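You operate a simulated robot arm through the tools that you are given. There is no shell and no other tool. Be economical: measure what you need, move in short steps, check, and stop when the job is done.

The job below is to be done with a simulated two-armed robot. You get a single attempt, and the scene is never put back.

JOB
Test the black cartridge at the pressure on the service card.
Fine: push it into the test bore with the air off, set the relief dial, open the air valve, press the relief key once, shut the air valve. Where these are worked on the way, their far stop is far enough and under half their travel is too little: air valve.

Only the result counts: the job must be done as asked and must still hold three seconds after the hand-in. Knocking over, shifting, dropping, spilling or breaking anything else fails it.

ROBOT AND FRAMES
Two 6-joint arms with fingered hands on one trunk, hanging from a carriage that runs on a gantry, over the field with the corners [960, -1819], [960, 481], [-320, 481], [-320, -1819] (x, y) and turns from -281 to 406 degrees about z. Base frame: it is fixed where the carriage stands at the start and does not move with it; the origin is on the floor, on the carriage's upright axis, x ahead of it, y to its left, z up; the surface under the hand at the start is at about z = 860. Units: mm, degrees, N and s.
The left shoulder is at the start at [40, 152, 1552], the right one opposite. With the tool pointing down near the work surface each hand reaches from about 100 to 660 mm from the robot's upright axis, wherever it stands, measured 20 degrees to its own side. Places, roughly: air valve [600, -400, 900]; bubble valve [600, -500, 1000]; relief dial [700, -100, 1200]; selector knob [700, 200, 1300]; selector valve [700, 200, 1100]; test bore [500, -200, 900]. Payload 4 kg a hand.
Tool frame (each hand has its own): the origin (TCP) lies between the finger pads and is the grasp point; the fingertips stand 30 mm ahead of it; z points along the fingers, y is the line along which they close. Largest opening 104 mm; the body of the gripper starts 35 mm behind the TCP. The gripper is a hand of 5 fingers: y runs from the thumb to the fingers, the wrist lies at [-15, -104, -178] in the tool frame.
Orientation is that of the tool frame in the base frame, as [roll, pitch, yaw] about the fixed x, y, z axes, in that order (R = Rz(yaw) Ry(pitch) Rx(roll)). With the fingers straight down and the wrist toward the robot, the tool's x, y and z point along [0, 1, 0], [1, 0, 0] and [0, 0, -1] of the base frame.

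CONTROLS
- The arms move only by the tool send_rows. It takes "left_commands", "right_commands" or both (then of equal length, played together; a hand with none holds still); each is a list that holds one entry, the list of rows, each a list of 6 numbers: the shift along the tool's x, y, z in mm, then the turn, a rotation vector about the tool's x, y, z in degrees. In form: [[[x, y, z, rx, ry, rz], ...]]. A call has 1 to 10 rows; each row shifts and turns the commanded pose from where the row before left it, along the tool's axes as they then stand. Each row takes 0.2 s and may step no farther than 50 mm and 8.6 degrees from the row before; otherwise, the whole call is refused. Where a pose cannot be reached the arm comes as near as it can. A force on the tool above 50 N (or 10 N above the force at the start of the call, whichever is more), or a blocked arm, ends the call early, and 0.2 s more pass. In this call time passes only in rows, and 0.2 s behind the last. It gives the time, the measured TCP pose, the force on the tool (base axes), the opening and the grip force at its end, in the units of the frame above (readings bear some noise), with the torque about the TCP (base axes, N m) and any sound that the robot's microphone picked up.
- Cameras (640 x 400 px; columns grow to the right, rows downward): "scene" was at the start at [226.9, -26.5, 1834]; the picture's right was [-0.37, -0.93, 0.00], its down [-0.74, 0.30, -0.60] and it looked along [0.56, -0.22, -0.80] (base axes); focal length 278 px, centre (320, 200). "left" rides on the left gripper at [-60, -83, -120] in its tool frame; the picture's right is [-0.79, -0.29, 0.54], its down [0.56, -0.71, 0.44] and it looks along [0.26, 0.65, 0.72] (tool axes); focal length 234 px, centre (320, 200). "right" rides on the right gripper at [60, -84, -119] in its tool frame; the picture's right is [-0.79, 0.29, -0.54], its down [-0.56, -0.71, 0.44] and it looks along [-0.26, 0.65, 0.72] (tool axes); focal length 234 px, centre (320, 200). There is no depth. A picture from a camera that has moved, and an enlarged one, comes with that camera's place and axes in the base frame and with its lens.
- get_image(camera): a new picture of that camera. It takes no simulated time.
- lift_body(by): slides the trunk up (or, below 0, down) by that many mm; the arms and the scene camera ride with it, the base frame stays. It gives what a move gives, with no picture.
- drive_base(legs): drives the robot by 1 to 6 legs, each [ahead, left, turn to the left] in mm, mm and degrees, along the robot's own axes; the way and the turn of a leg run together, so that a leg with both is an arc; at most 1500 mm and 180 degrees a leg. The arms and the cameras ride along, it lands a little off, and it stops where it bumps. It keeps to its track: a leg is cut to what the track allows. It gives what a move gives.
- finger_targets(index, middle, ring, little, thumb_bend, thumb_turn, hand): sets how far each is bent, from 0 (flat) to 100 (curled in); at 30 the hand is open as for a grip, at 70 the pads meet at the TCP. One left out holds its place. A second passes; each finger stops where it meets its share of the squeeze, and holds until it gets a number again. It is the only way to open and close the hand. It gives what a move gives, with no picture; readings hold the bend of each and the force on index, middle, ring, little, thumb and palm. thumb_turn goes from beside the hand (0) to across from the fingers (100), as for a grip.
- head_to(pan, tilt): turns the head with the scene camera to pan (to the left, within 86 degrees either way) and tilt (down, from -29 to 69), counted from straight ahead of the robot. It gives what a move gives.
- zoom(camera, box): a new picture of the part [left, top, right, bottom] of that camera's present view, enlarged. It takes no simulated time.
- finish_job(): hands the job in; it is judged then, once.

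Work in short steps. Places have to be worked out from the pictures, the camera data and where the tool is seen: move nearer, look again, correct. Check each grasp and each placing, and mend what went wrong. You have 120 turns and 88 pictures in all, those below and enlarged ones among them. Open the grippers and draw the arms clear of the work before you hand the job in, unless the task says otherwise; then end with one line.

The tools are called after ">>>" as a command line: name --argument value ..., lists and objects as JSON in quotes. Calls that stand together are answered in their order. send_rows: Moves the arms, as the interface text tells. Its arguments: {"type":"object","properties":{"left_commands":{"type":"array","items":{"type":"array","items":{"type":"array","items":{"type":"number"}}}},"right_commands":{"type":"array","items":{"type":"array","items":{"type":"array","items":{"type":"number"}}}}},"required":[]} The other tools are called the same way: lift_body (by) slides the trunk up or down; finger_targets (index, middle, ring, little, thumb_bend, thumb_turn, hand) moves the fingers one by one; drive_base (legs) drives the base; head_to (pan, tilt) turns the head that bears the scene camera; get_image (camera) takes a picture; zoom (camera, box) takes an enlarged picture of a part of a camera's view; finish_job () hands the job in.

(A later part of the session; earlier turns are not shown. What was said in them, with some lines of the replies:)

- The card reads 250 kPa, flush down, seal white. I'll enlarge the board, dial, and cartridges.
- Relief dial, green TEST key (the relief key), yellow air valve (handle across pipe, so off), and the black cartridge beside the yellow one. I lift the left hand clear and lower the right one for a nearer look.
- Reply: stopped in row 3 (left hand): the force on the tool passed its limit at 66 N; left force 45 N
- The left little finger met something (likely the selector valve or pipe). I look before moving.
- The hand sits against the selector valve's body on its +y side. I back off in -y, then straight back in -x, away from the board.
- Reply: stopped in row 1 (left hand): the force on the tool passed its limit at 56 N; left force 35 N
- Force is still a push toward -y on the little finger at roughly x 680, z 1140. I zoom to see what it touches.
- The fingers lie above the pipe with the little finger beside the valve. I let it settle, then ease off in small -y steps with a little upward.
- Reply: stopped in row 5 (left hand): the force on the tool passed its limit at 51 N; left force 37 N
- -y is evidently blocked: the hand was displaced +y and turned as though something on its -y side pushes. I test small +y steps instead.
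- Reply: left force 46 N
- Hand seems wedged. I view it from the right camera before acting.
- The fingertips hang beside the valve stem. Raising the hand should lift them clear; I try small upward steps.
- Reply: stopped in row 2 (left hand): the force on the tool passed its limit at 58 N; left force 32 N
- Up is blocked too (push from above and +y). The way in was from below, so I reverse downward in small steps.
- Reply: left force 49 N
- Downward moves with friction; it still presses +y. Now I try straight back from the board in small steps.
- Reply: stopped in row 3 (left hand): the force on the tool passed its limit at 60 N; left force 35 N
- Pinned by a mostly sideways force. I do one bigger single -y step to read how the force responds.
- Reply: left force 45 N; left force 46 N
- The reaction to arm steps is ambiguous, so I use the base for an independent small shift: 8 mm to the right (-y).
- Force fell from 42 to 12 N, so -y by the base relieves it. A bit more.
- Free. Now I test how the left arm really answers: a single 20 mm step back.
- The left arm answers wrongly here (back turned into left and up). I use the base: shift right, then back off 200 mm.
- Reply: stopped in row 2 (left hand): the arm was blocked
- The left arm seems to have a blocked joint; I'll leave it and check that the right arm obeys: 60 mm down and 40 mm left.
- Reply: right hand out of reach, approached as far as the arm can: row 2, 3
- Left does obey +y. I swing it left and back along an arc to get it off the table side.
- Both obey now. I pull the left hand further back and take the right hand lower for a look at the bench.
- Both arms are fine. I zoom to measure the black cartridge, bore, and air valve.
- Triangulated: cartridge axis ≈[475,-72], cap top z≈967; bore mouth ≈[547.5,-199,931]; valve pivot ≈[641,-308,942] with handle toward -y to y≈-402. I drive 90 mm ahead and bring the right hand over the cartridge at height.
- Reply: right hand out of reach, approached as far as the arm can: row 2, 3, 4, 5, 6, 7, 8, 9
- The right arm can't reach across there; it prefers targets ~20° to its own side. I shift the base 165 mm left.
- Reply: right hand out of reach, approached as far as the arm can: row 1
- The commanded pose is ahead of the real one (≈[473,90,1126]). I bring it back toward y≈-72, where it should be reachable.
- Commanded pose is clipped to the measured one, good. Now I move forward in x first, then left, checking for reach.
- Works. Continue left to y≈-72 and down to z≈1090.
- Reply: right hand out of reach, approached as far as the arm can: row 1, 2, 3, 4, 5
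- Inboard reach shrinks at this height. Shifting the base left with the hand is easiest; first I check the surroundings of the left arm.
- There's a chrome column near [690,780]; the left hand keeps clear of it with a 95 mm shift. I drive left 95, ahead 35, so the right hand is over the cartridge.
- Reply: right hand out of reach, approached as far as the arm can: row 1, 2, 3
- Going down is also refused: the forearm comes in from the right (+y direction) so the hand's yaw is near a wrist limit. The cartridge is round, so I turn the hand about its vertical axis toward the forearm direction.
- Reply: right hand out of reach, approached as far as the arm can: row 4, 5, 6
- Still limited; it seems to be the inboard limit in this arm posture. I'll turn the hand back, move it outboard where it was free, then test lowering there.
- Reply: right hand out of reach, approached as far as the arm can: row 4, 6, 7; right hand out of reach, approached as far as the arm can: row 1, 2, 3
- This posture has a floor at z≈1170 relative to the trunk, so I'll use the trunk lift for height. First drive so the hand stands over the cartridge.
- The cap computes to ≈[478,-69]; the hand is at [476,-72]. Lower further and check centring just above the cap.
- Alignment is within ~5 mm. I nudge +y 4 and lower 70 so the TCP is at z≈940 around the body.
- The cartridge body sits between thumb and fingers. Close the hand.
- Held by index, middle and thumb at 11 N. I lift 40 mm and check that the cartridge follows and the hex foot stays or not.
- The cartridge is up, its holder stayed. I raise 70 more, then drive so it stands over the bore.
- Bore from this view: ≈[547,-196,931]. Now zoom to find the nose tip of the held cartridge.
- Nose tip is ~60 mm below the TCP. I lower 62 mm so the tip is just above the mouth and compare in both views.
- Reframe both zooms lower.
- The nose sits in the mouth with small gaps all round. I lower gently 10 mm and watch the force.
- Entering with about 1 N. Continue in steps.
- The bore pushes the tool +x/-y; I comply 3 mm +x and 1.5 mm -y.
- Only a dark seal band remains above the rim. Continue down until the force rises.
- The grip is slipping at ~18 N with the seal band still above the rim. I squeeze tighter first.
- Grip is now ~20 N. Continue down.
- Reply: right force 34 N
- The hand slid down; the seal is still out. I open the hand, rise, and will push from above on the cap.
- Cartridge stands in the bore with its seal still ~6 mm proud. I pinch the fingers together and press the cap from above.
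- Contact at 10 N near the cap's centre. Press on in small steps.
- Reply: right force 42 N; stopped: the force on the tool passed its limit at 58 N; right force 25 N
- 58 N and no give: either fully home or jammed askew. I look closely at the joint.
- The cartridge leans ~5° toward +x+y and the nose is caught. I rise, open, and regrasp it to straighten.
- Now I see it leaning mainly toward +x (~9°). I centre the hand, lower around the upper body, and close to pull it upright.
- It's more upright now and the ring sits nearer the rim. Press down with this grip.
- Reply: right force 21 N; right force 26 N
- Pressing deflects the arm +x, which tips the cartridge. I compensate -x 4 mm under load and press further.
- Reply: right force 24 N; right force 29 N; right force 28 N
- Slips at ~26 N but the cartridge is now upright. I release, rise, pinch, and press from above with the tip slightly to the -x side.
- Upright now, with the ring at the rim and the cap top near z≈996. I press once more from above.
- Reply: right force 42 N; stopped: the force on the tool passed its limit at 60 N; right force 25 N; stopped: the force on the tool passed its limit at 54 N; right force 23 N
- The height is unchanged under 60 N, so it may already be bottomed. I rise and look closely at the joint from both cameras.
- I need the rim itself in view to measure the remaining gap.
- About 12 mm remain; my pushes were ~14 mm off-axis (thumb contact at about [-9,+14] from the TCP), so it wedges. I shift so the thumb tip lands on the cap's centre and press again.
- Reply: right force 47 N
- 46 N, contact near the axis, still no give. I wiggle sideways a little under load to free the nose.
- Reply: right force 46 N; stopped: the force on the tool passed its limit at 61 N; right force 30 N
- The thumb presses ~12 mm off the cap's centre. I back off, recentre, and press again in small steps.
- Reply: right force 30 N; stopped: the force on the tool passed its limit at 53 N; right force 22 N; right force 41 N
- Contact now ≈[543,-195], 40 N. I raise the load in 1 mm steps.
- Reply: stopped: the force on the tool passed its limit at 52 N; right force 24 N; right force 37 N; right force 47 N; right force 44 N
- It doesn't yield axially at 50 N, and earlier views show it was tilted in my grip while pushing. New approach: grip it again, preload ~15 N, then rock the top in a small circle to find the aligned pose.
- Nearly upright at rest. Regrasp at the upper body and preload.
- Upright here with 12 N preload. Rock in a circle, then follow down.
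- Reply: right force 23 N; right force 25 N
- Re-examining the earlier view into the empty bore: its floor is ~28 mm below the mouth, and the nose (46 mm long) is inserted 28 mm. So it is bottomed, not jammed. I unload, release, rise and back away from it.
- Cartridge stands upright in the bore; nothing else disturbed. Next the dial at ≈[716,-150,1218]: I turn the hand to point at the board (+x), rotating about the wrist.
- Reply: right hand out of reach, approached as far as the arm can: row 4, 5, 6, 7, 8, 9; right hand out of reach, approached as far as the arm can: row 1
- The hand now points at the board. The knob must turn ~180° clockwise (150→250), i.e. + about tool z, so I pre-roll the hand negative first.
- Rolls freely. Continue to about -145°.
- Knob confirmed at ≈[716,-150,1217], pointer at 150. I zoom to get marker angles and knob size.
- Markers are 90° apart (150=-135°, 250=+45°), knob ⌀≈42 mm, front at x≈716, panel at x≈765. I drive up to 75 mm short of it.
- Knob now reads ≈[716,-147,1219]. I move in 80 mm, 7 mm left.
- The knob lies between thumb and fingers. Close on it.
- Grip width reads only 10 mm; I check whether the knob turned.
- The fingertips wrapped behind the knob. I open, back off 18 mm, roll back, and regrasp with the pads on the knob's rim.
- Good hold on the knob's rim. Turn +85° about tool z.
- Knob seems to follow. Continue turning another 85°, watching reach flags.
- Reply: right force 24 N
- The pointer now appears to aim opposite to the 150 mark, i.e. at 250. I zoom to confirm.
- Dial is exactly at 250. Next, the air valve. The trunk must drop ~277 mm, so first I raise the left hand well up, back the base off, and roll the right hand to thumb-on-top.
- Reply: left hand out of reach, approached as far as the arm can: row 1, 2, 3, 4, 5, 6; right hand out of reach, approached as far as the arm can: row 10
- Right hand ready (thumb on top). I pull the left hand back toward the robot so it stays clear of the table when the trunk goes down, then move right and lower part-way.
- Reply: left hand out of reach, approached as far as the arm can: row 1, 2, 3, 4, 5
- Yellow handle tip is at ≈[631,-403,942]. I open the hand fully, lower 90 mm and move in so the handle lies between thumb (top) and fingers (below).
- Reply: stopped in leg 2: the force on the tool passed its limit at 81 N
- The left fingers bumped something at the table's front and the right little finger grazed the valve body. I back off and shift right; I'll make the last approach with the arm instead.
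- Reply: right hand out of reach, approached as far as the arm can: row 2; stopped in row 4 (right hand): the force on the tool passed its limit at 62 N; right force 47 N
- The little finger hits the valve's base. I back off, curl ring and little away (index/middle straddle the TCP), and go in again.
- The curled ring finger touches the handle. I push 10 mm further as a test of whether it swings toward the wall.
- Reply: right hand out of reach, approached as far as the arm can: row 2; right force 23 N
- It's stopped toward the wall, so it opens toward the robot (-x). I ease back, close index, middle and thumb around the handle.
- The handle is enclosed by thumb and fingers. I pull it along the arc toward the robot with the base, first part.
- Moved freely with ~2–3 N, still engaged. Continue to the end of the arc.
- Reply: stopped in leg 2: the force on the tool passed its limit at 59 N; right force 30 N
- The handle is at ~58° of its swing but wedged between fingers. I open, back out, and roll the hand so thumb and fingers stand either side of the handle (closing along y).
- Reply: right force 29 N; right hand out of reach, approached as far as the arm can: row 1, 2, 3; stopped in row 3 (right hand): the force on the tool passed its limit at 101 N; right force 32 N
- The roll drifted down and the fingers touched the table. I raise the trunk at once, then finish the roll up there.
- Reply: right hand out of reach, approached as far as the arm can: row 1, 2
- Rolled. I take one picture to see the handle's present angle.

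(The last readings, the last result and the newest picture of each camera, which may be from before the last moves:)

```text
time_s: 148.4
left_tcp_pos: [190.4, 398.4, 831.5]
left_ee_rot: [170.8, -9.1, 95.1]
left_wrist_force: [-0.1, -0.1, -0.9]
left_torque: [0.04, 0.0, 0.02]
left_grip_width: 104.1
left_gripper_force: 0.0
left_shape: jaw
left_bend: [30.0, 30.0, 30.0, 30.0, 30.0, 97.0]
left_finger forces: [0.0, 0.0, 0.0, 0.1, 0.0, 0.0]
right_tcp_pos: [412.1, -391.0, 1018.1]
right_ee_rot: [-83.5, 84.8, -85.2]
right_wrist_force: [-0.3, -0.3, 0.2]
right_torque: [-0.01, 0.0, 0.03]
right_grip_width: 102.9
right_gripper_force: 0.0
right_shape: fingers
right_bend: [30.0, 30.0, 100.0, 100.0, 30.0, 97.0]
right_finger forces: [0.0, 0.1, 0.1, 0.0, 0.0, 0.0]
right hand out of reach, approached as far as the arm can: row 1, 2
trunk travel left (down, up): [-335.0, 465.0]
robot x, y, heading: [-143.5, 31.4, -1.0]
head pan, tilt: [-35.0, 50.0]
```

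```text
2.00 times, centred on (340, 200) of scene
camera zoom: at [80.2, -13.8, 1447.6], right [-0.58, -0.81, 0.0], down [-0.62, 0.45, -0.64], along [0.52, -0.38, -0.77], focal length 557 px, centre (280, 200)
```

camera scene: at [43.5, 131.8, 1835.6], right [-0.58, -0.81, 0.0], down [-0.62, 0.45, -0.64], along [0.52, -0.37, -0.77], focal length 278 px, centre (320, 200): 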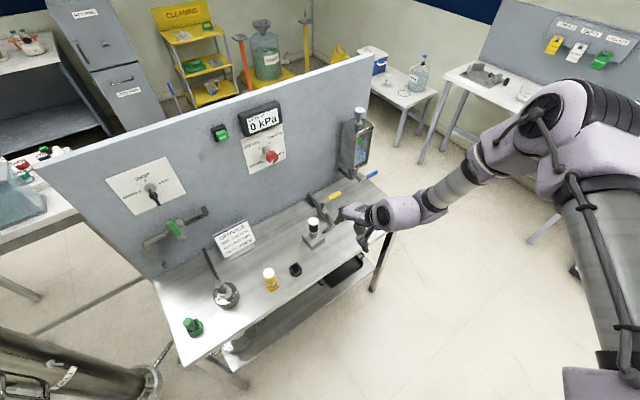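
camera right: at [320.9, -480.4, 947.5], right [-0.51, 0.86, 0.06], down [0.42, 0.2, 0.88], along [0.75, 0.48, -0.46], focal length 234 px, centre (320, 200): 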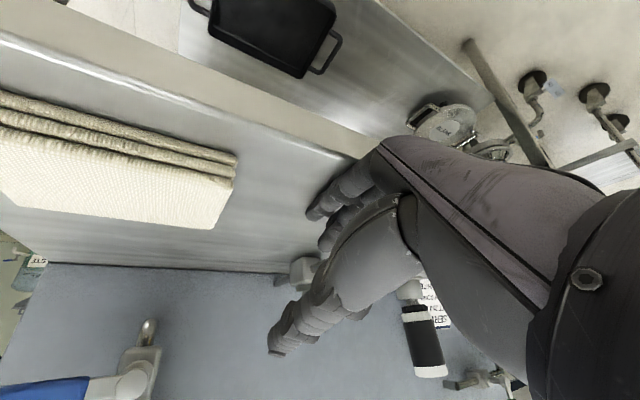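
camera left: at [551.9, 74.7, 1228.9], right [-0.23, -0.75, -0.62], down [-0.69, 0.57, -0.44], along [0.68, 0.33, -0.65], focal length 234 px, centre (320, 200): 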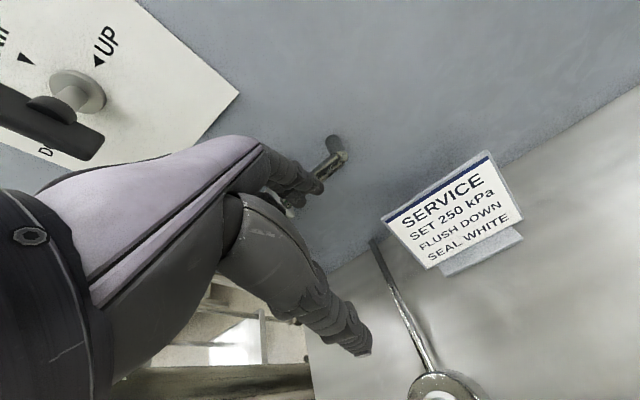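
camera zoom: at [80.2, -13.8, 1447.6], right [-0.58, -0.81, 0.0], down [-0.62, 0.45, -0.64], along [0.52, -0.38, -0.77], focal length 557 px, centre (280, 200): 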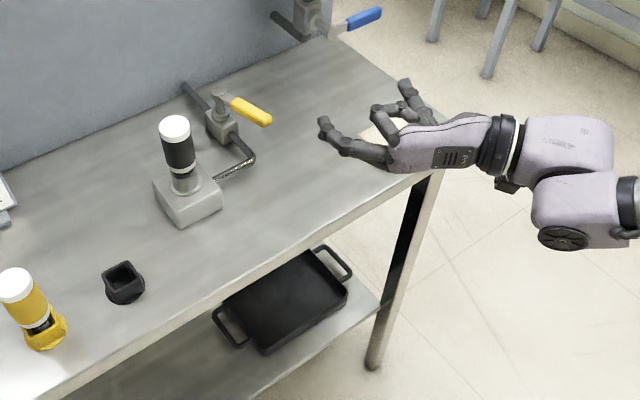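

Handle is at ≈64° (tip ≈[557,-349]). I cage it: half-close index, middle and thumb, lower, align y≈-338, and move in to x≈570.

>>> finger_targets --hand "right" --index 50 --middle 50 --thumb_bend 50

>>> drive_base --legs '[[0, 55, 0], [60, 0, 0]]'

>>> lift_body --by -74

>>> drive_base --legs '[[96, 0, 0]]'

```text
time_s: 149.4
left_tcp_pos: [190.1, 397.8, 832.7]
left_ee_rot: [171.0, -9.1, 95.1]
left_wrist_force: [-0.4, 0.5, -0.2]
left_torque: [0.03, 0.03, 0.01]
left_grip_width: 103.8
left_gripper_force: 0.2
left_shape: jaw
left_bend: [30.0, 30.0, 30.0, 30.0, 30.0, 97.0]
left_finger forces: [0.0, 0.0, 0.0, 0.0, 0.0, 0.0]
right_tcp_pos: [411.9, -390.6, 1018.3]
right_ee_rot: [-82.5, 84.5, -84.3]
right_wrist_force: [0.2, 0.2, -0.4]
right_torque: [-0.01, -0.01, 0.03]
right_grip_width: 53.0
right_gripper_force: 0.1
right_shape: fingers
right_bend: [50.0, 50.0, 100.0, 100.0, 50.0, 97.0]
right_finger forces: [0.1, 0.0, 0.0, 0.1, 0.1, 0.1]
trunk travel left (down, up): [-335.0, 465.0]
robot x, y, heading: [-137.6, 34.4, -0.8]
head pan, tilt: [-35.0, 50.0]
```

```text
time_s: 150.9
left_tcp_pos: [251.1, 453.7, 832.9]
left_ee_rot: [170.8, -9.3, 95.4]
left_wrist_force: [-0.5, 0.6, -0.1]
left_torque: [-0.01, 0.01, 0.0]
left_grip_width: 103.8
left_gripper_force: 0.1
left_shape: jaw
left_bend: [30.0, 30.0, 30.0, 30.0, 30.0, 97.0]
left_finger forces: [0.0, 0.1, 0.0, 0.0, 0.1, 0.0]
right_tcp_pos: [476.1, -333.5, 1018.9]
right_ee_rot: [-82.5, 84.7, -84.2]
right_wrist_force: [0.5, 0.1, 0.5]
right_torque: [0.03, 0.02, 0.01]
right_grip_width: 52.7
right_gripper_force: 0.0
right_shape: fingers
right_bend: [50.0, 50.0, 100.0, 100.0, 50.0, 97.0]
right_finger forces: [0.2, 0.1, 0.1, 0.0, 0.0, 0.1]
trunk travel left (down, up): [-335.0, 465.0]
robot x, y, heading: [-78.8, 87.0, -0.9]
head pan, tilt: [-35.0, 50.0]
```

```text
time_s: 152.0
left_tcp_pos: [250.0, 453.5, 757.6]
left_ee_rot: [170.8, -9.2, 95.2]
left_wrist_force: [-0.3, -0.2, -0.3]
left_torque: [-0.01, 0.0, 0.01]
left_grip_width: 103.8
left_gripper_force: 0.1
left_shape: jaw
left_bend: [30.0, 30.0, 30.0, 30.0, 30.0, 97.0]
left_finger forces: [0.0, 0.0, 0.1, 0.0, 0.0, 0.0]
right_tcp_pos: [473.3, -334.3, 943.9]
right_ee_rot: [-83.2, 84.5, -84.8]
right_wrist_force: [0.5, -0.5, -0.3]
right_torque: [0.0, -0.04, 0.01]
right_grip_width: 52.7
right_gripper_force: 0.0
right_shape: fingers
right_bend: [50.0, 50.0, 100.0, 100.0, 50.0, 97.0]
right_finger forces: [0.0, 0.1, 0.0, 0.1, 0.0, 0.0]
trunk travel left (down, up): [-261.0, 539.0]
robot x, y, heading: [-80.4, 85.8, -0.7]
head pan, tilt: [-35.0, 50.0]
```

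```text
time_s: 153.2
left_tcp_pos: [347.3, 453.4, 758.0]
left_ee_rot: [170.9, -9.2, 95.2]
left_wrist_force: [-0.2, 0.5, -0.1]
left_torque: [-0.02, 0.02, 0.01]
left_grip_width: 103.9
left_gripper_force: 0.0
left_shape: jaw
left_bend: [30.0, 30.0, 30.0, 30.0, 30.0, 97.0]
left_finger forces: [0.0, 0.0, 0.0, 0.0, 0.0, 0.0]
right_tcp_pos: [568.5, -336.2, 943.4]
right_ee_rot: [-82.9, 84.6, -84.7]
right_wrist_force: [-1.0, 1.5, -0.4]
right_torque: [0.02, 0.03, 0.08]
right_grip_width: 54.1
right_gripper_force: 0.8
right_shape: fingers
right_bend: [49.0, 50.0, 100.0, 100.0, 50.0, 97.0]
right_finger forces: [1.6, 0.0, 0.0, 0.0, 0.0, 0.0]
trunk travel left (down, up): [-261.0, 539.0]
robot x, y, heading: [15.9, 88.5, -0.8]
head pan, tilt: [-35.0, 50.0]
```

In place, with the index lightly touching the handle. Push +y.

>>> drive_base --legs '[[-3, 22, 0], [-1, 12, 0]]'

>>> drive_base --legs '[[0, 8, 0], [0, 6, 0]]'

```text
time_s: 154.3
left_tcp_pos: [342.8, 483.4, 757.6]
left_ee_rot: [171.0, -9.1, 95.1]
left_wrist_force: [0.0, 0.3, 0.3]
left_torque: [-0.02, -0.01, 0.0]
left_grip_width: 103.8
left_gripper_force: 0.1
left_shape: jaw
left_bend: [30.0, 30.0, 30.0, 30.0, 30.0, 97.0]
left_finger forces: [0.0, 0.1, 0.0, 0.0, 0.0, 0.1]
right_tcp_pos: [566.1, -304.0, 944.6]
right_ee_rot: [-82.5, 84.7, -84.3]
right_wrist_force: [0.6, -0.6, 0.1]
right_torque: [-0.02, 0.0, -0.01]
right_grip_width: 52.7
right_gripper_force: 0.1
right_shape: fingers
right_bend: [50.0, 50.0, 100.0, 100.0, 50.0, 97.0]
right_finger forces: [0.0, 0.0, 0.0, 0.0, 0.1, 0.1]
trunk travel left (down, up): [-261.0, 539.0]
robot x, y, heading: [12.9, 119.4, -0.7]
head pan, tilt: [-35.0, 50.0]
```

```text
time_s: 155.4
left_tcp_pos: [342.2, 498.0, 758.3]
left_ee_rot: [171.0, -9.0, 95.2]
left_wrist_force: [-0.4, -0.2, -0.4]
left_torque: [0.01, -0.01, -0.04]
left_grip_width: 104.0
left_gripper_force: 0.1
left_shape: jaw
left_bend: [30.0, 30.0, 30.0, 30.0, 30.0, 97.0]
left_finger forces: [0.1, 0.0, 0.1, 0.0, 0.0, 0.0]
right_tcp_pos: [564.4, -290.8, 943.7]
right_ee_rot: [-84.6, 84.6, -86.4]
right_wrist_force: [-0.3, -4.4, -0.1]
right_torque: [-0.01, -0.01, 0.05]
right_grip_width: 55.6
right_gripper_force: 2.6
right_shape: fingers
right_bend: [50.0, 50.0, 100.0, 100.0, 49.0, 97.0]
right_finger forces: [0.0, 0.0, 0.0, 0.0, 4.6, 0.0]
trunk travel left (down, up): [-261.0, 539.0]
robot x, y, heading: [12.5, 136.7, -0.7]
head pan, tilt: [-35.0, 50.0]
```

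Thumb has contact (4.6 N). A few mm more to feel the stop.

>>> drive_base --legs '[[0, 6, 0]]'

```text
time_s: 156.1
left_tcp_pos: [343.1, 502.7, 757.0]
left_ee_rot: [170.9, -9.1, 95.3]
left_wrist_force: [-0.5, -0.5, -0.5]
left_torque: [0.0, 0.02, -0.01]
left_grip_width: 103.8
left_gripper_force: 0.0
left_shape: jaw
left_bend: [30.0, 30.0, 30.0, 30.0, 30.0, 97.0]
left_finger forces: [0.0, 0.0, 0.0, 0.0, 0.0, 0.1]
right_tcp_pos: [565.6, -286.9, 944.6]
right_ee_rot: [-83.8, 84.6, -85.8]
right_wrist_force: [-0.3, -13.3, -0.2]
right_torque: [0.02, 0.0, 0.23]
right_grip_width: 60.0
right_gripper_force: 6.0
right_shape: fingers
right_bend: [50.0, 50.0, 100.0, 100.0, 47.0, 96.0]
right_finger forces: [0.0, 0.0, 0.0, 0.0, 12.4, 0.0]
trunk travel left (down, up): [-261.0, 539.0]
robot x, y, heading: [10.1, 138.4, -0.7]
head pan, tilt: [-35.0, 50.0]
```

Force rises: the valve is at its open stop. Now the TEST key at ≈[745,-12,1341]: back out, rise, and shift inboard with the arm.

>>> drive_base --legs '[[0, -9, 0], [-120, 0, 0]]'

>>> lift_body --by 405

>>> finger_targets --hand "right" --index 72 --middle 72 --thumb_bend 70

>>> send_rows --right_commands '[[[0, 25, 0, 0, 0, 0], [0, 25, 0, 0, 0, 0], [0, 25, 0, 0, 0, 0], [0, 25, 0, 0, 0, 0]]]'

```text
time_s: 157.7
left_tcp_pos: [223.1, 497.5, 758.4]
left_ee_rot: [170.9, -9.1, 95.0]
left_wrist_force: [0.3, 0.2, -0.8]
left_torque: [0.04, -0.01, 0.02]
left_grip_width: 103.8
left_gripper_force: 0.0
left_shape: jaw
left_bend: [30.0, 30.0, 30.0, 30.0, 30.0, 97.0]
left_finger forces: [0.0, 0.1, 0.0, 0.0, 0.0, 0.1]
right_tcp_pos: [444.3, -293.1, 943.5]
right_ee_rot: [-84.1, 84.5, -86.2]
right_wrist_force: [-0.3, 0.5, -0.9]
right_torque: [-0.01, -0.04, -0.01]
right_grip_width: 52.6
right_gripper_force: 0.0
right_shape: fingers
right_bend: [50.0, 50.0, 100.0, 100.0, 50.0, 97.0]
right_finger forces: [0.1, 0.1, 0.0, 0.0, 0.0, 0.0]
trunk travel left (down, up): [-261.0, 539.0]
robot x, y, heading: [-106.0, 133.5, -1.1]
head pan, tilt: [-35.0, 50.0]
```

```text
refused: 405 is not a number from -400 to 400
```

```text
time_s: 158.7
left_tcp_pos: [224.0, 497.6, 756.8]
left_ee_rot: [171.0, -9.3, 95.0]
left_wrist_force: [0.5, -0.1, -0.2]
left_torque: [0.0, 0.01, 0.0]
left_grip_width: 104.0
left_gripper_force: 0.2
left_shape: jaw
left_bend: [30.0, 30.0, 30.0, 30.0, 30.0, 97.0]
left_finger forces: [0.0, 0.0, 0.0, 0.0, 0.1, 0.0]
right_tcp_pos: [444.4, -294.2, 943.3]
right_ee_rot: [-83.0, 84.6, -85.2]
right_wrist_force: [-0.5, 1.0, -0.5]
right_torque: [-0.01, -0.01, 0.0]
right_grip_width: 0.0
right_gripper_force: 0.0
right_shape: fingers
right_bend: [72.0, 72.0, 100.0, 100.0, 69.0, 97.0]
right_finger forces: [0.0, 0.0, 0.0, 0.1, 0.0, 0.0]
trunk travel left (down, up): [-261.0, 539.0]
robot x, y, heading: [-104.5, 130.6, -1.1]
head pan, tilt: [-35.0, 50.0]
```

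```text
time_s: 159.7
left_tcp_pos: [224.9, 498.6, 757.5]
left_ee_rot: [170.9, -9.2, 95.1]
left_wrist_force: [0.5, -0.7, 0.3]
left_torque: [-0.01, 0.02, 0.01]
left_grip_width: 103.9
left_gripper_force: 0.1
left_shape: jaw
left_bend: [30.0, 30.0, 30.0, 30.0, 30.0, 97.0]
left_finger forces: [0.1, 0.1, 0.0, 0.0, 0.0, 0.0]
right_tcp_pos: [449.0, -194.5, 934.7]
right_ee_rot: [-81.9, 84.7, -84.1]
right_wrist_force: [-0.6, 0.0, -0.2]
right_torque: [0.0, -0.01, 0.02]
right_grip_width: 0.1
right_gripper_force: 0.1
right_shape: fingers
right_bend: [72.0, 72.0, 100.0, 100.0, 69.0, 97.0]
right_finger forces: [0.0, 0.0, 0.1, 0.0, 0.1, 0.0]
trunk travel left (down, up): [-261.0, 539.0]
robot x, y, heading: [-107.2, 129.3, -1.1]
head pan, tilt: [-35.0, 50.0]
```

The lift was refused (max 400); the hand stayed clear of the cartridge. Now raise in two steps, then move to in front of the TEST key.

>>> lift_body --by 400

>>> lift_body --by 16

>>> drive_base --legs '[[0, 190, 0], [210, 0, 0]]'

>>> get_image --camera "right"

```text
time_s: 163.5
left_tcp_pos: [224.8, 497.0, 1157.9]
left_ee_rot: [170.9, -9.3, 95.0]
left_wrist_force: [-0.2, 0.1, -0.8]
left_torque: [0.0, 0.03, 0.0]
left_grip_width: 104.0
left_gripper_force: 0.1
left_shape: jaw
left_bend: [30.0, 30.0, 30.0, 30.0, 30.0, 97.0]
left_finger forces: [0.1, 0.0, 0.1, 0.1, 0.0, 0.0]
right_tcp_pos: [447.7, -194.0, 1334.7]
right_ee_rot: [-83.2, 84.6, -85.2]
right_wrist_force: [-0.4, -1.0, -0.6]
right_torque: [0.04, 0.01, 0.0]
right_grip_width: 0.0
right_gripper_force: 0.1
right_shape: fingers
right_bend: [72.0, 72.0, 100.0, 100.0, 69.0, 97.0]
right_finger forces: [0.1, 0.0, 0.0, 0.0, 0.0, 0.0]
trunk travel left (down, up): [-661.0, 139.0]
robot x, y, heading: [-110.1, 129.3, -1.1]
head pan, tilt: [-35.0, 50.0]
```

```text
time_s: 164.1
left_tcp_pos: [225.2, 496.7, 1172.8]
left_ee_rot: [170.9, -9.1, 95.0]
left_wrist_force: [0.2, 0.6, -0.1]
left_torque: [0.05, 0.02, -0.02]
left_grip_width: 104.0
left_gripper_force: 0.0
left_shape: jaw
left_bend: [30.0, 30.0, 30.0, 30.0, 30.0, 97.0]
left_finger forces: [0.1, 0.0, 0.0, 0.0, 0.1, 0.0]
right_tcp_pos: [447.6, -193.7, 1351.4]
right_ee_rot: [-83.3, 84.6, -85.4]
right_wrist_force: [0.1, 0.0, -0.8]
right_torque: [-0.01, 0.0, 0.01]
right_grip_width: 0.0
right_gripper_force: 0.0
right_shape: fingers
right_bend: [72.0, 72.0, 100.0, 100.0, 69.0, 97.0]
right_finger forces: [0.0, 0.1, 0.0, 0.0, 0.1, 0.0]
trunk travel left (down, up): [-677.0, 123.0]
robot x, y, heading: [-108.2, 131.3, -1.2]
head pan, tilt: [-35.0, 50.0]
```

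```text
time_s: 166.9
left_tcp_pos: [436.3, 682.2, 1173.9]
left_ee_rot: [171.0, -9.2, 95.0]
left_wrist_force: [-0.4, 0.3, -0.5]
left_torque: [0.0, -0.01, 0.01]
left_grip_width: 103.8
left_gripper_force: 0.1
left_shape: jaw
left_bend: [30.0, 30.0, 30.0, 30.0, 30.0, 97.0]
left_finger forces: [0.1, 0.0, 0.0, 0.0, 0.1, 0.0]
right_tcp_pos: [659.4, -10.1, 1350.8]
right_ee_rot: [-83.1, 84.6, -85.2]
right_wrist_force: [0.2, 0.4, -0.5]
right_torque: [-0.01, -0.02, -0.02]
right_grip_width: 0.0
right_gripper_force: 0.1
right_shape: fingers
right_bend: [72.0, 72.0, 100.0, 100.0, 69.0, 97.0]
right_finger forces: [0.1, 0.0, 0.0, 0.0, 0.0, 0.0]
trunk travel left (down, up): [-677.0, 123.0]
robot x, y, heading: [104.0, 317.8, -1.0]
head pan, tilt: [-35.0, 50.0]
```

```text
1 pictures are left
camera right: at [536.5, -94.5, 1296.1], right [-0.54, 0.38, 0.75], down [0.41, -0.67, 0.63], along [0.74, 0.64, 0.2], focal length 234 px, centre (320, 200)
```

right: 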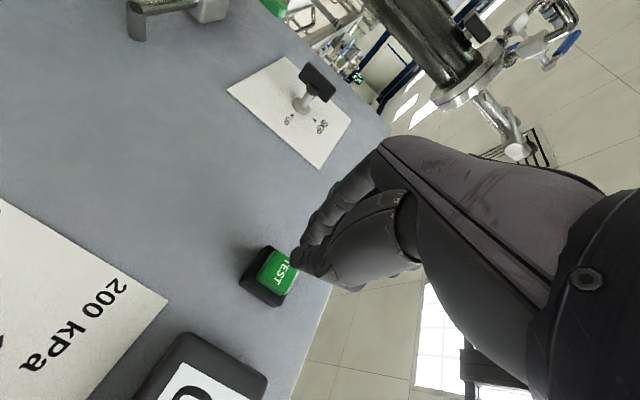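

The fingertip (~[688,-20,1345]) lines up with the key (~[740,-19,1350]). I raise 4 mm and approach, then press in small steps.

>>> lift_body --by 4

>>> drive_base --legs '[[40, 1, 0]]'

>>> drive_base --legs '[[7, 0, 0]]'

```text
time_s: 167.4
left_tcp_pos: [435.6, 683.4, 1176.8]
left_ee_rot: [171.0, -9.3, 95.0]
left_wrist_force: [-0.2, -0.5, -0.1]
left_torque: [-0.01, 0.04, -0.02]
left_grip_width: 103.9
left_gripper_force: 0.0
left_shape: jaw
left_bend: [30.0, 30.0, 30.0, 30.0, 30.0, 97.0]
left_finger forces: [0.0, 0.0, 0.0, 0.0, 0.1, 0.0]
right_tcp_pos: [659.4, -10.3, 1354.2]
right_ee_rot: [-83.4, 84.5, -85.5]
right_wrist_force: [-0.3, -1.0, -0.6]
right_torque: [-0.01, -0.01, 0.0]
right_grip_width: 0.4
right_gripper_force: 0.0
right_shape: fingers
right_bend: [72.0, 72.0, 100.0, 100.0, 69.0, 97.0]
right_finger forces: [0.0, 0.0, 0.0, 0.0, 0.0, 0.0]
trunk travel left (down, up): [-681.0, 119.0]
robot x, y, heading: [107.2, 315.7, -0.8]
head pan, tilt: [-35.0, 50.0]
```

```text
time_s: 168.3
left_tcp_pos: [475.0, 683.2, 1177.4]
left_ee_rot: [171.0, -9.2, 94.9]
left_wrist_force: [1.4, -0.3, -0.2]
left_torque: [-0.04, 0.0, -0.02]
left_grip_width: 103.9
left_gripper_force: 0.0
left_shape: jaw
left_bend: [30.0, 30.0, 30.0, 30.0, 30.0, 97.0]
left_finger forces: [0.0, 0.0, 0.0, 0.1, 0.0, 0.0]
right_tcp_pos: [698.4, -9.9, 1355.0]
right_ee_rot: [-83.5, 84.6, -85.6]
right_wrist_force: [-5.8, 0.7, 1.4]
right_torque: [-0.05, 0.01, -0.07]
right_grip_width: 0.1
right_gripper_force: 3.1
right_shape: fingers
right_bend: [72.0, 72.0, 100.0, 100.0, 70.0, 98.0]
right_finger forces: [0.0, 0.0, 0.1, 0.0, 6.0, 0.0]
trunk travel left (down, up): [-681.0, 119.0]
robot x, y, heading: [143.6, 318.3, -0.9]
head pan, tilt: [-35.0, 50.0]
heard: click
```

```text
time_s: 169.1
left_tcp_pos: [478.6, 681.3, 1177.5]
left_ee_rot: [171.1, -9.1, 94.9]
left_wrist_force: [-0.9, -0.3, -0.1]
left_torque: [-0.01, -0.02, -0.01]
left_grip_width: 104.0
left_gripper_force: 0.1
left_shape: jaw
left_bend: [30.0, 30.0, 30.0, 30.0, 30.0, 97.0]
left_finger forces: [0.1, 0.1, 0.0, 0.0, 0.1, 0.0]
right_tcp_pos: [702.2, -8.9, 1353.4]
right_ee_rot: [-86.6, 84.6, -88.7]
right_wrist_force: [-28.7, -2.9, 3.5]
right_torque: [-0.1, 0.09, -0.53]
right_grip_width: 0.0
right_gripper_force: 15.0
right_shape: fingers
right_bend: [72.0, 72.0, 100.0, 100.0, 70.0, 99.0]
right_finger forces: [0.0, 0.1, 0.0, 0.0, 30.2, 0.0]
trunk travel left (down, up): [-681.0, 119.0]
robot x, y, heading: [149.3, 316.8, -1.1]
head pan, tilt: [-35.0, 50.0]
```

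"Click" heard: the key was pressed once. Now retreat, and go back to the valve in the same cage posture to shut it.

>>> drive_base --legs '[[-258, 0, 0], [0, -286, 0]]'

>>> finger_targets --hand "right" --index 50 --middle 50 --thumb_bend 50

>>> lift_body --by -400

>>> lift_body --by -11

```text
time_s: 172.5
left_tcp_pos: [218.3, 406.0, 1178.7]
left_ee_rot: [171.0, -9.1, 95.2]
left_wrist_force: [-0.2, -0.1, -1.0]
left_torque: [-0.02, 0.03, 0.01]
left_grip_width: 103.4
left_gripper_force: 0.0
left_shape: jaw
left_bend: [30.0, 30.0, 30.0, 30.0, 30.0, 97.0]
left_finger forces: [0.0, 0.1, 0.1, 0.1, 0.1, 0.0]
right_tcp_pos: [445.2, -283.7, 1353.6]
right_ee_rot: [-83.5, 84.6, -85.1]
right_wrist_force: [0.1, -0.6, -0.5]
right_torque: [0.02, 0.0, -0.02]
right_grip_width: 0.0
right_gripper_force: 0.1
right_shape: fingers
right_bend: [72.0, 72.0, 100.0, 100.0, 69.0, 97.0]
right_finger forces: [0.0, 0.1, 0.1, 0.1, 0.0, 0.1]
trunk travel left (down, up): [-681.0, 119.0]
robot x, y, heading: [-112.4, 39.2, -0.7]
head pan, tilt: [-35.0, 50.0]
```

```text
time_s: 173.5
left_tcp_pos: [218.0, 406.2, 1177.9]
left_ee_rot: [171.0, -9.2, 95.1]
left_wrist_force: [0.4, 0.2, -0.2]
left_torque: [-0.01, -0.02, -0.01]
left_grip_width: 103.9
left_gripper_force: 0.1
left_shape: jaw
left_bend: [30.0, 30.0, 30.0, 30.0, 30.0, 97.0]
left_finger forces: [0.0, 0.0, 0.0, 0.0, 0.0, 0.0]
right_tcp_pos: [446.7, -283.8, 1354.3]
right_ee_rot: [-83.3, 84.6, -85.0]
right_wrist_force: [-0.7, 0.1, -0.3]
right_torque: [0.01, 0.05, -0.01]
right_grip_width: 51.6
right_gripper_force: 0.1
right_shape: fingers
right_bend: [50.0, 50.0, 100.0, 100.0, 50.0, 97.0]
right_finger forces: [0.0, 0.1, 0.0, 0.0, 0.1, 0.0]
trunk travel left (down, up): [-681.0, 119.0]
robot x, y, heading: [-112.6, 40.0, -0.9]
head pan, tilt: [-35.0, 50.0]
```

```text
time_s: 177.3
left_tcp_pos: [218.1, 406.4, 776.9]
left_ee_rot: [171.1, -9.2, 95.3]
left_wrist_force: [-0.4, 0.4, -1.0]
left_torque: [0.03, -0.01, -0.03]
left_grip_width: 103.9
left_gripper_force: 0.0
left_shape: jaw
left_bend: [30.0, 30.0, 30.0, 30.0, 30.0, 97.0]
left_finger forces: [0.1, 0.1, 0.1, 0.1, 0.0, 0.0]
right_tcp_pos: [446.7, -283.1, 954.5]
right_ee_rot: [-83.5, 84.7, -85.2]
right_wrist_force: [0.5, 0.1, 0.9]
right_torque: [0.0, 0.03, -0.01]
right_grip_width: 51.6
right_gripper_force: 0.1
right_shape: fingers
right_bend: [50.0, 50.0, 100.0, 100.0, 50.0, 97.0]
right_finger forces: [0.0, 0.1, 0.0, 0.0, 0.0, 0.0]
trunk travel left (down, up): [-281.0, 519.0]
robot x, y, heading: [-115.0, 38.5, -0.8]
head pan, tilt: [-35.0, 50.0]
```

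```text
time_s: 177.9
left_tcp_pos: [217.6, 406.6, 767.7]
left_ee_rot: [171.0, -9.2, 95.3]
left_wrist_force: [0.3, 0.8, -0.2]
left_torque: [0.04, -0.02, 0.0]
left_grip_width: 103.9
left_gripper_force: 0.1
left_shape: jaw
left_bend: [30.0, 30.0, 30.0, 30.0, 30.0, 97.0]
left_finger forces: [0.0, 0.1, 0.0, 0.0, 0.0, 0.1]
right_tcp_pos: [445.2, -284.0, 942.5]
right_ee_rot: [-82.8, 84.7, -84.5]
right_wrist_force: [0.3, 1.2, 0.0]
right_torque: [0.02, 0.02, -0.03]
right_grip_width: 51.8
right_gripper_force: 0.0
right_shape: fingers
right_bend: [50.0, 50.0, 100.0, 100.0, 50.0, 97.0]
right_finger forces: [0.0, 0.0, 0.0, 0.0, 0.0, 0.0]
trunk travel left (down, up): [-270.0, 530.0]
robot x, y, heading: [-108.7, 39.7, -0.6]
head pan, tilt: [-35.0, 50.0]
```

Shift 13 mm right to centre on the handle, move in, and push it -y along the arc.

>>> drive_base --legs '[[0, -13, 0], [118, 0, 0]]'

>>> drive_base --legs '[[0, -25, 0], [4, -22, 0], [6, -20, 0]]'

```text
time_s: 179.5
left_tcp_pos: [334.2, 393.1, 765.9]
left_ee_rot: [170.9, -9.2, 95.3]
left_wrist_force: [0.0, -0.6, -0.1]
left_torque: [0.0, 0.02, -0.02]
left_grip_width: 104.1
left_gripper_force: 0.0
left_shape: jaw
left_bend: [30.0, 30.0, 30.0, 30.0, 30.0, 97.0]
left_finger forces: [0.1, 0.1, 0.0, 0.0, 0.0, 0.0]
right_tcp_pos: [563.2, -297.0, 943.1]
right_ee_rot: [-83.1, 84.7, -84.9]
right_wrist_force: [-1.3, 0.0, 0.8]
right_torque: [0.0, 0.0, -0.03]
right_grip_width: 51.7
right_gripper_force: 0.0
right_shape: fingers
right_bend: [50.0, 50.0, 100.0, 100.0, 50.0, 97.0]
right_finger forces: [0.1, 0.1, 0.1, 0.1, 0.0, 0.0]
trunk travel left (down, up): [-270.0, 530.0]
robot x, y, heading: [4.1, 26.2, -0.6]
head pan, tilt: [-35.0, 50.0]
```

```text
time_s: 181.1
left_tcp_pos: [343.8, 326.4, 766.7]
left_ee_rot: [171.0, -9.2, 95.3]
left_wrist_force: [0.2, 0.3, -0.1]
left_torque: [0.01, -0.02, -0.01]
left_grip_width: 104.1
left_gripper_force: 0.0
left_shape: jaw
left_bend: [30.0, 30.0, 30.0, 30.0, 30.0, 97.0]
left_finger forces: [0.0, 0.0, 0.0, 0.0, 0.0, 0.1]
right_tcp_pos: [572.2, -364.5, 943.9]
right_ee_rot: [-83.3, 84.7, -85.1]
right_wrist_force: [0.6, -0.6, 0.2]
right_torque: [-0.01, 0.0, 0.01]
right_grip_width: 54.1
right_gripper_force: 0.1
right_shape: fingers
right_bend: [50.0, 50.0, 100.0, 100.0, 49.0, 97.0]
right_finger forces: [0.1, 0.1, 0.0, 0.1, 0.6, 0.0]
trunk travel left (down, up): [-270.0, 530.0]
robot x, y, heading: [14.8, -41.7, -0.7]
head pan, tilt: [-35.0, 50.0]
```

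Handle now ≈50°. Back out, pinch, shift to y≈-346, and push it +x to the closed stop with the arm.

>>> drive_base --legs '[[-75, 0, 0], [0, 18, 0]]'

>>> finger_targets --hand "right" --index 72 --middle 72 --thumb_bend 70

>>> lift_body --by 5

>>> drive_base --legs '[[68, 0, 0]]'

>>> send_rows --right_commands '[[[0, 0, 8, 0, 0, 0], [0, 0, 8, 0, 0, 0], [0, 0, 8, 0, 0, 0], [0, 0, 8, 0, 0, 0], [0, 0, 6, 0, 0, 0]]]'

```text
time_s: 182.5
left_tcp_pos: [270.1, 345.4, 767.7]
left_ee_rot: [170.9, -9.2, 95.3]
left_wrist_force: [0.5, 0.4, -0.8]
left_torque: [-0.01, 0.02, -0.03]
left_grip_width: 103.9
left_gripper_force: 0.0
left_shape: jaw
left_bend: [30.0, 30.0, 30.0, 30.0, 30.0, 97.0]
left_finger forces: [0.0, 0.1, 0.0, 0.2, 0.1, 0.1]
right_tcp_pos: [499.0, -346.0, 942.8]
right_ee_rot: [-83.5, 84.7, -85.3]
right_wrist_force: [0.5, 0.9, -0.4]
right_torque: [-0.01, -0.01, -0.01]
right_grip_width: 52.5
right_gripper_force: 0.2
right_shape: fingers
right_bend: [50.0, 50.0, 100.0, 100.0, 50.0, 97.0]
right_finger forces: [0.0, 0.0, 0.0, 0.0, 0.0, 0.0]
trunk travel left (down, up): [-270.0, 530.0]
robot x, y, heading: [-61.1, -23.0, -0.8]
head pan, tilt: [-35.0, 50.0]
```

```text
time_s: 183.5
left_tcp_pos: [269.8, 345.4, 766.9]
left_ee_rot: [171.0, -9.2, 95.3]
left_wrist_force: [0.3, 0.0, -0.4]
left_torque: [0.02, 0.01, 0.01]
left_grip_width: 104.0
left_gripper_force: 0.1
left_shape: jaw
left_bend: [30.0, 30.0, 30.0, 30.0, 30.0, 97.0]
left_finger forces: [0.0, 0.1, 0.1, 0.0, 0.0, 0.0]
right_tcp_pos: [497.4, -345.7, 942.5]
right_ee_rot: [-83.9, 84.6, -85.7]
right_wrist_force: [-0.4, -0.8, 0.2]
right_torque: [0.0, 0.01, -0.02]
right_grip_width: 0.0
right_gripper_force: 0.2
right_shape: fingers
right_bend: [72.0, 72.0, 100.0, 100.0, 69.0, 97.0]
right_finger forces: [0.0, 0.1, 0.1, 0.1, 0.0, 0.0]
trunk travel left (down, up): [-270.0, 530.0]
robot x, y, heading: [-59.0, -20.8, -0.3]
head pan, tilt: [-35.0, 50.0]
```

```text
time_s: 184.1
left_tcp_pos: [269.7, 344.4, 772.0]
left_ee_rot: [171.0, -9.3, 95.5]
left_wrist_force: [1.1, 0.9, -0.4]
left_torque: [-0.02, 0.01, -0.01]
left_grip_width: 104.0
left_gripper_force: 0.0
left_shape: jaw
left_bend: [30.0, 30.0, 30.0, 30.0, 30.0, 97.0]
left_finger forces: [0.0, 0.0, 0.0, 0.0, 0.0, 0.0]
right_tcp_pos: [498.0, -344.5, 947.6]
right_ee_rot: [-83.0, 84.6, -84.7]
right_wrist_force: [0.4, -0.4, -0.3]
right_torque: [-0.02, 0.01, 0.02]
right_grip_width: 0.2
right_gripper_force: 0.1
right_shape: fingers
right_bend: [72.0, 72.0, 100.0, 100.0, 69.0, 97.0]
right_finger forces: [0.0, 0.0, 0.0, 0.1, 0.1, 0.0]
trunk travel left (down, up): [-275.0, 525.0]
robot x, y, heading: [-59.0, -21.5, -0.5]
head pan, tilt: [-35.0, 50.0]
```

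```text
time_s: 185.1
left_tcp_pos: [338.4, 343.2, 772.3]
left_ee_rot: [170.9, -9.2, 95.3]
left_wrist_force: [0.7, 0.3, 0.9]
left_torque: [0.0, 0.0, 0.0]
left_grip_width: 104.2
left_gripper_force: 0.0
left_shape: jaw
left_bend: [30.0, 30.0, 30.0, 30.0, 30.0, 97.0]
left_finger forces: [0.0, 0.1, 0.0, 0.0, 0.1, 0.1]
right_tcp_pos: [568.0, -347.8, 947.9]
right_ee_rot: [-83.4, 84.6, -85.3]
right_wrist_force: [0.3, -1.0, 0.5]
right_torque: [0.0, 0.02, -0.01]
right_grip_width: 0.0
right_gripper_force: 0.0
right_shape: fingers
right_bend: [72.0, 72.0, 100.0, 100.0, 70.0, 97.0]
right_finger forces: [0.0, 0.0, 0.0, 0.0, 0.0, 0.0]
trunk travel left (down, up): [-275.0, 525.0]
robot x, y, heading: [8.8, -23.5, -0.8]
head pan, tilt: [-35.0, 50.0]
```

```text
time_s: 186.3
left_tcp_pos: [334.1, 342.2, 769.7]
left_ee_rot: [171.0, -9.2, 95.2]
left_wrist_force: [-0.1, -0.6, 0.0]
left_torque: [0.0, -0.03, 0.03]
left_grip_width: 103.9
left_gripper_force: 0.1
left_shape: jaw
left_bend: [30.0, 30.0, 30.0, 30.0, 30.0, 97.0]
left_finger forces: [0.1, 0.1, 0.1, 0.0, 0.0, 0.0]
right_tcp_pos: [599.9, -348.9, 946.7]
right_ee_rot: [-86.4, 84.7, -88.3]
right_wrist_force: [-19.7, -2.3, 3.2]
right_torque: [-0.02, 0.04, -0.34]
right_grip_width: 0.0
right_gripper_force: 10.4
right_shape: fingers
right_bend: [72.0, 72.0, 100.0, 100.0, 70.0, 98.0]
right_finger forces: [0.1, 0.1, 0.0, 0.1, 20.9, 0.1]
trunk travel left (down, up): [-275.0, 525.0]
robot x, y, heading: [6.4, -20.9, -0.8]
head pan, tilt: [-35.0, 50.0]
```

20 N at the closed stop (tip at x≈633). I back away, raise the arms, and take the last picture to check valve, display and cartridge.

>>> drive_base --legs '[[-160, 0, 0]]'

>>> lift_body --by 380

>>> finger_targets --hand "right" --index 30 --middle 30 --ring 30 --little 30 --thumb_bend 30

>>> head_to --pan -18 --tilt 44

>>> zoom --camera "scene" --box '[140, 50, 500, 275]'

```text
time_s: 187.7
left_tcp_pos: [176.7, 345.1, 771.6]
left_ee_rot: [171.0, -9.1, 95.2]
left_wrist_force: [0.1, 0.6, 0.7]
left_torque: [0.01, -0.02, 0.04]
left_grip_width: 104.0
left_gripper_force: 0.0
left_shape: jaw
left_bend: [30.0, 30.0, 30.0, 30.0, 30.0, 97.0]
left_finger forces: [0.0, 0.1, 0.0, 0.1, 0.0, 0.0]
right_tcp_pos: [440.7, -346.4, 947.8]
right_ee_rot: [-83.1, 84.6, -85.0]
right_wrist_force: [-0.5, 0.5, 0.2]
right_torque: [0.02, -0.02, 0.04]
right_grip_width: 0.0
right_gripper_force: 0.0
right_shape: fingers
right_bend: [72.0, 72.0, 100.0, 100.0, 69.0, 97.0]
right_finger forces: [0.1, 0.1, 0.0, 0.0, 0.0, 0.0]
trunk travel left (down, up): [-275.0, 525.0]
robot x, y, heading: [-150.6, -19.3, -1.0]
head pan, tilt: [-35.0, 50.0]
```

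```text
time_s: 191.3
left_tcp_pos: [179.0, 345.9, 1152.9]
left_ee_rot: [171.0, -9.2, 95.1]
left_wrist_force: [-0.5, -1.0, -0.2]
left_torque: [-0.03, -0.01, 0.01]
left_grip_width: 103.9
left_gripper_force: 0.1
left_shape: jaw
left_bend: [30.0, 30.0, 30.0, 30.0, 30.0, 97.0]
left_finger forces: [0.0, 0.0, 0.0, 0.0, 0.0, 0.0]
right_tcp_pos: [443.1, -347.6, 1329.0]
right_ee_rot: [-84.4, 84.7, -86.4]
right_wrist_force: [-0.6, 0.1, 0.1]
right_torque: [-0.01, 0.0, 0.03]
right_grip_width: 0.5
right_gripper_force: 0.0
right_shape: fingers
right_bend: [72.0, 72.0, 100.0, 100.0, 69.0, 97.0]
right_finger forces: [0.0, 0.0, 0.0, 0.0, 0.0, 0.0]
trunk travel left (down, up): [-655.0, 145.0]
robot x, y, heading: [-148.7, -22.0, -0.5]
head pan, tilt: [-35.0, 50.0]
```

```text
time_s: 192.3
left_tcp_pos: [179.7, 344.3, 1152.1]
left_ee_rot: [171.0, -9.2, 95.0]
left_wrist_force: [0.0, 1.0, 0.2]
left_torque: [0.0, -0.02, 0.01]
left_grip_width: 103.9
left_gripper_force: 0.0
left_shape: jaw
left_bend: [30.0, 30.0, 30.0, 30.0, 30.0, 97.0]
left_finger forces: [0.0, 0.0, 0.0, 0.0, 0.1, 0.0]
right_tcp_pos: [442.8, -347.9, 1329.2]
right_ee_rot: [-84.2, 84.6, -86.1]
right_wrist_force: [-0.4, 0.6, 0.2]
right_torque: [0.01, -0.01, -0.02]
right_grip_width: 102.9
right_gripper_force: 0.1
right_shape: fingers
right_bend: [30.0, 30.0, 30.0, 30.0, 30.0, 97.0]
right_finger forces: [0.1, 0.1, 0.0, 0.0, 0.0, 0.0]
trunk travel left (down, up): [-655.0, 145.0]
robot x, y, heading: [-150.6, -18.8, -0.7]
head pan, tilt: [-35.0, 50.0]
```

```text
time_s: 193.2
left_tcp_pos: [179.1, 345.9, 1150.8]
left_ee_rot: [171.0, -9.2, 95.2]
left_wrist_force: [0.1, 0.1, -0.2]
left_torque: [0.01, 0.0, -0.01]
left_grip_width: 104.0
left_gripper_force: 0.1
left_shape: jaw
left_bend: [30.0, 30.0, 30.0, 30.0, 30.0, 97.0]
left_finger forces: [0.0, 0.0, 0.0, 0.1, 0.0, 0.0]
right_tcp_pos: [442.1, -347.5, 1329.1]
right_ee_rot: [-82.7, 84.7, -84.6]
right_wrist_force: [-1.0, -0.3, 0.2]
right_torque: [0.01, -0.01, 0.0]
right_grip_width: 102.8
right_gripper_force: 0.0
right_shape: fingers
right_bend: [30.0, 30.0, 30.0, 30.0, 30.0, 97.0]
right_finger forces: [0.0, 0.0, 0.1, 0.0, 0.1, 0.1]
trunk travel left (down, up): [-655.0, 145.0]
robot x, y, heading: [-152.0, -19.1, -0.7]
head pan, tilt: [-18.0, 44.0]
```

```text
1.78 times, centred on (320, 162) of scene
camera zoom: at [83.8, -48.7, 1775.9], right [-0.32, -0.95, 0.0], down [-0.66, 0.22, -0.72], along [0.68, -0.23, -0.69], focal length 495 px, centre (320, 267)
```

zoom: 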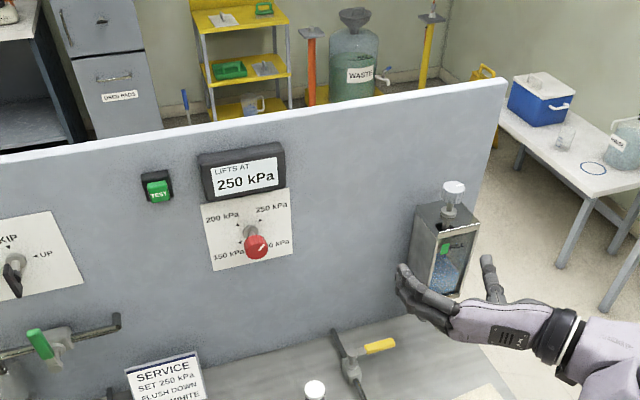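

The display reads "LIFTS AT 250 kPa", the dial points to 250, the yellow handle is back across its pipe (shut), and both hands are open and clear. Hand in.

>>> finish_job

```text
The job is handed in.
```

The black cartridge was tested at 250 kPa: the display reads "LIFTS AT 250 kPa", the relief key was pressed once and the air valve is shut again. Along the way the left hand bumped the selector valve and the front of the table, and the right hand the air valve's base and the tabletop, with no shift seen in the pictures.
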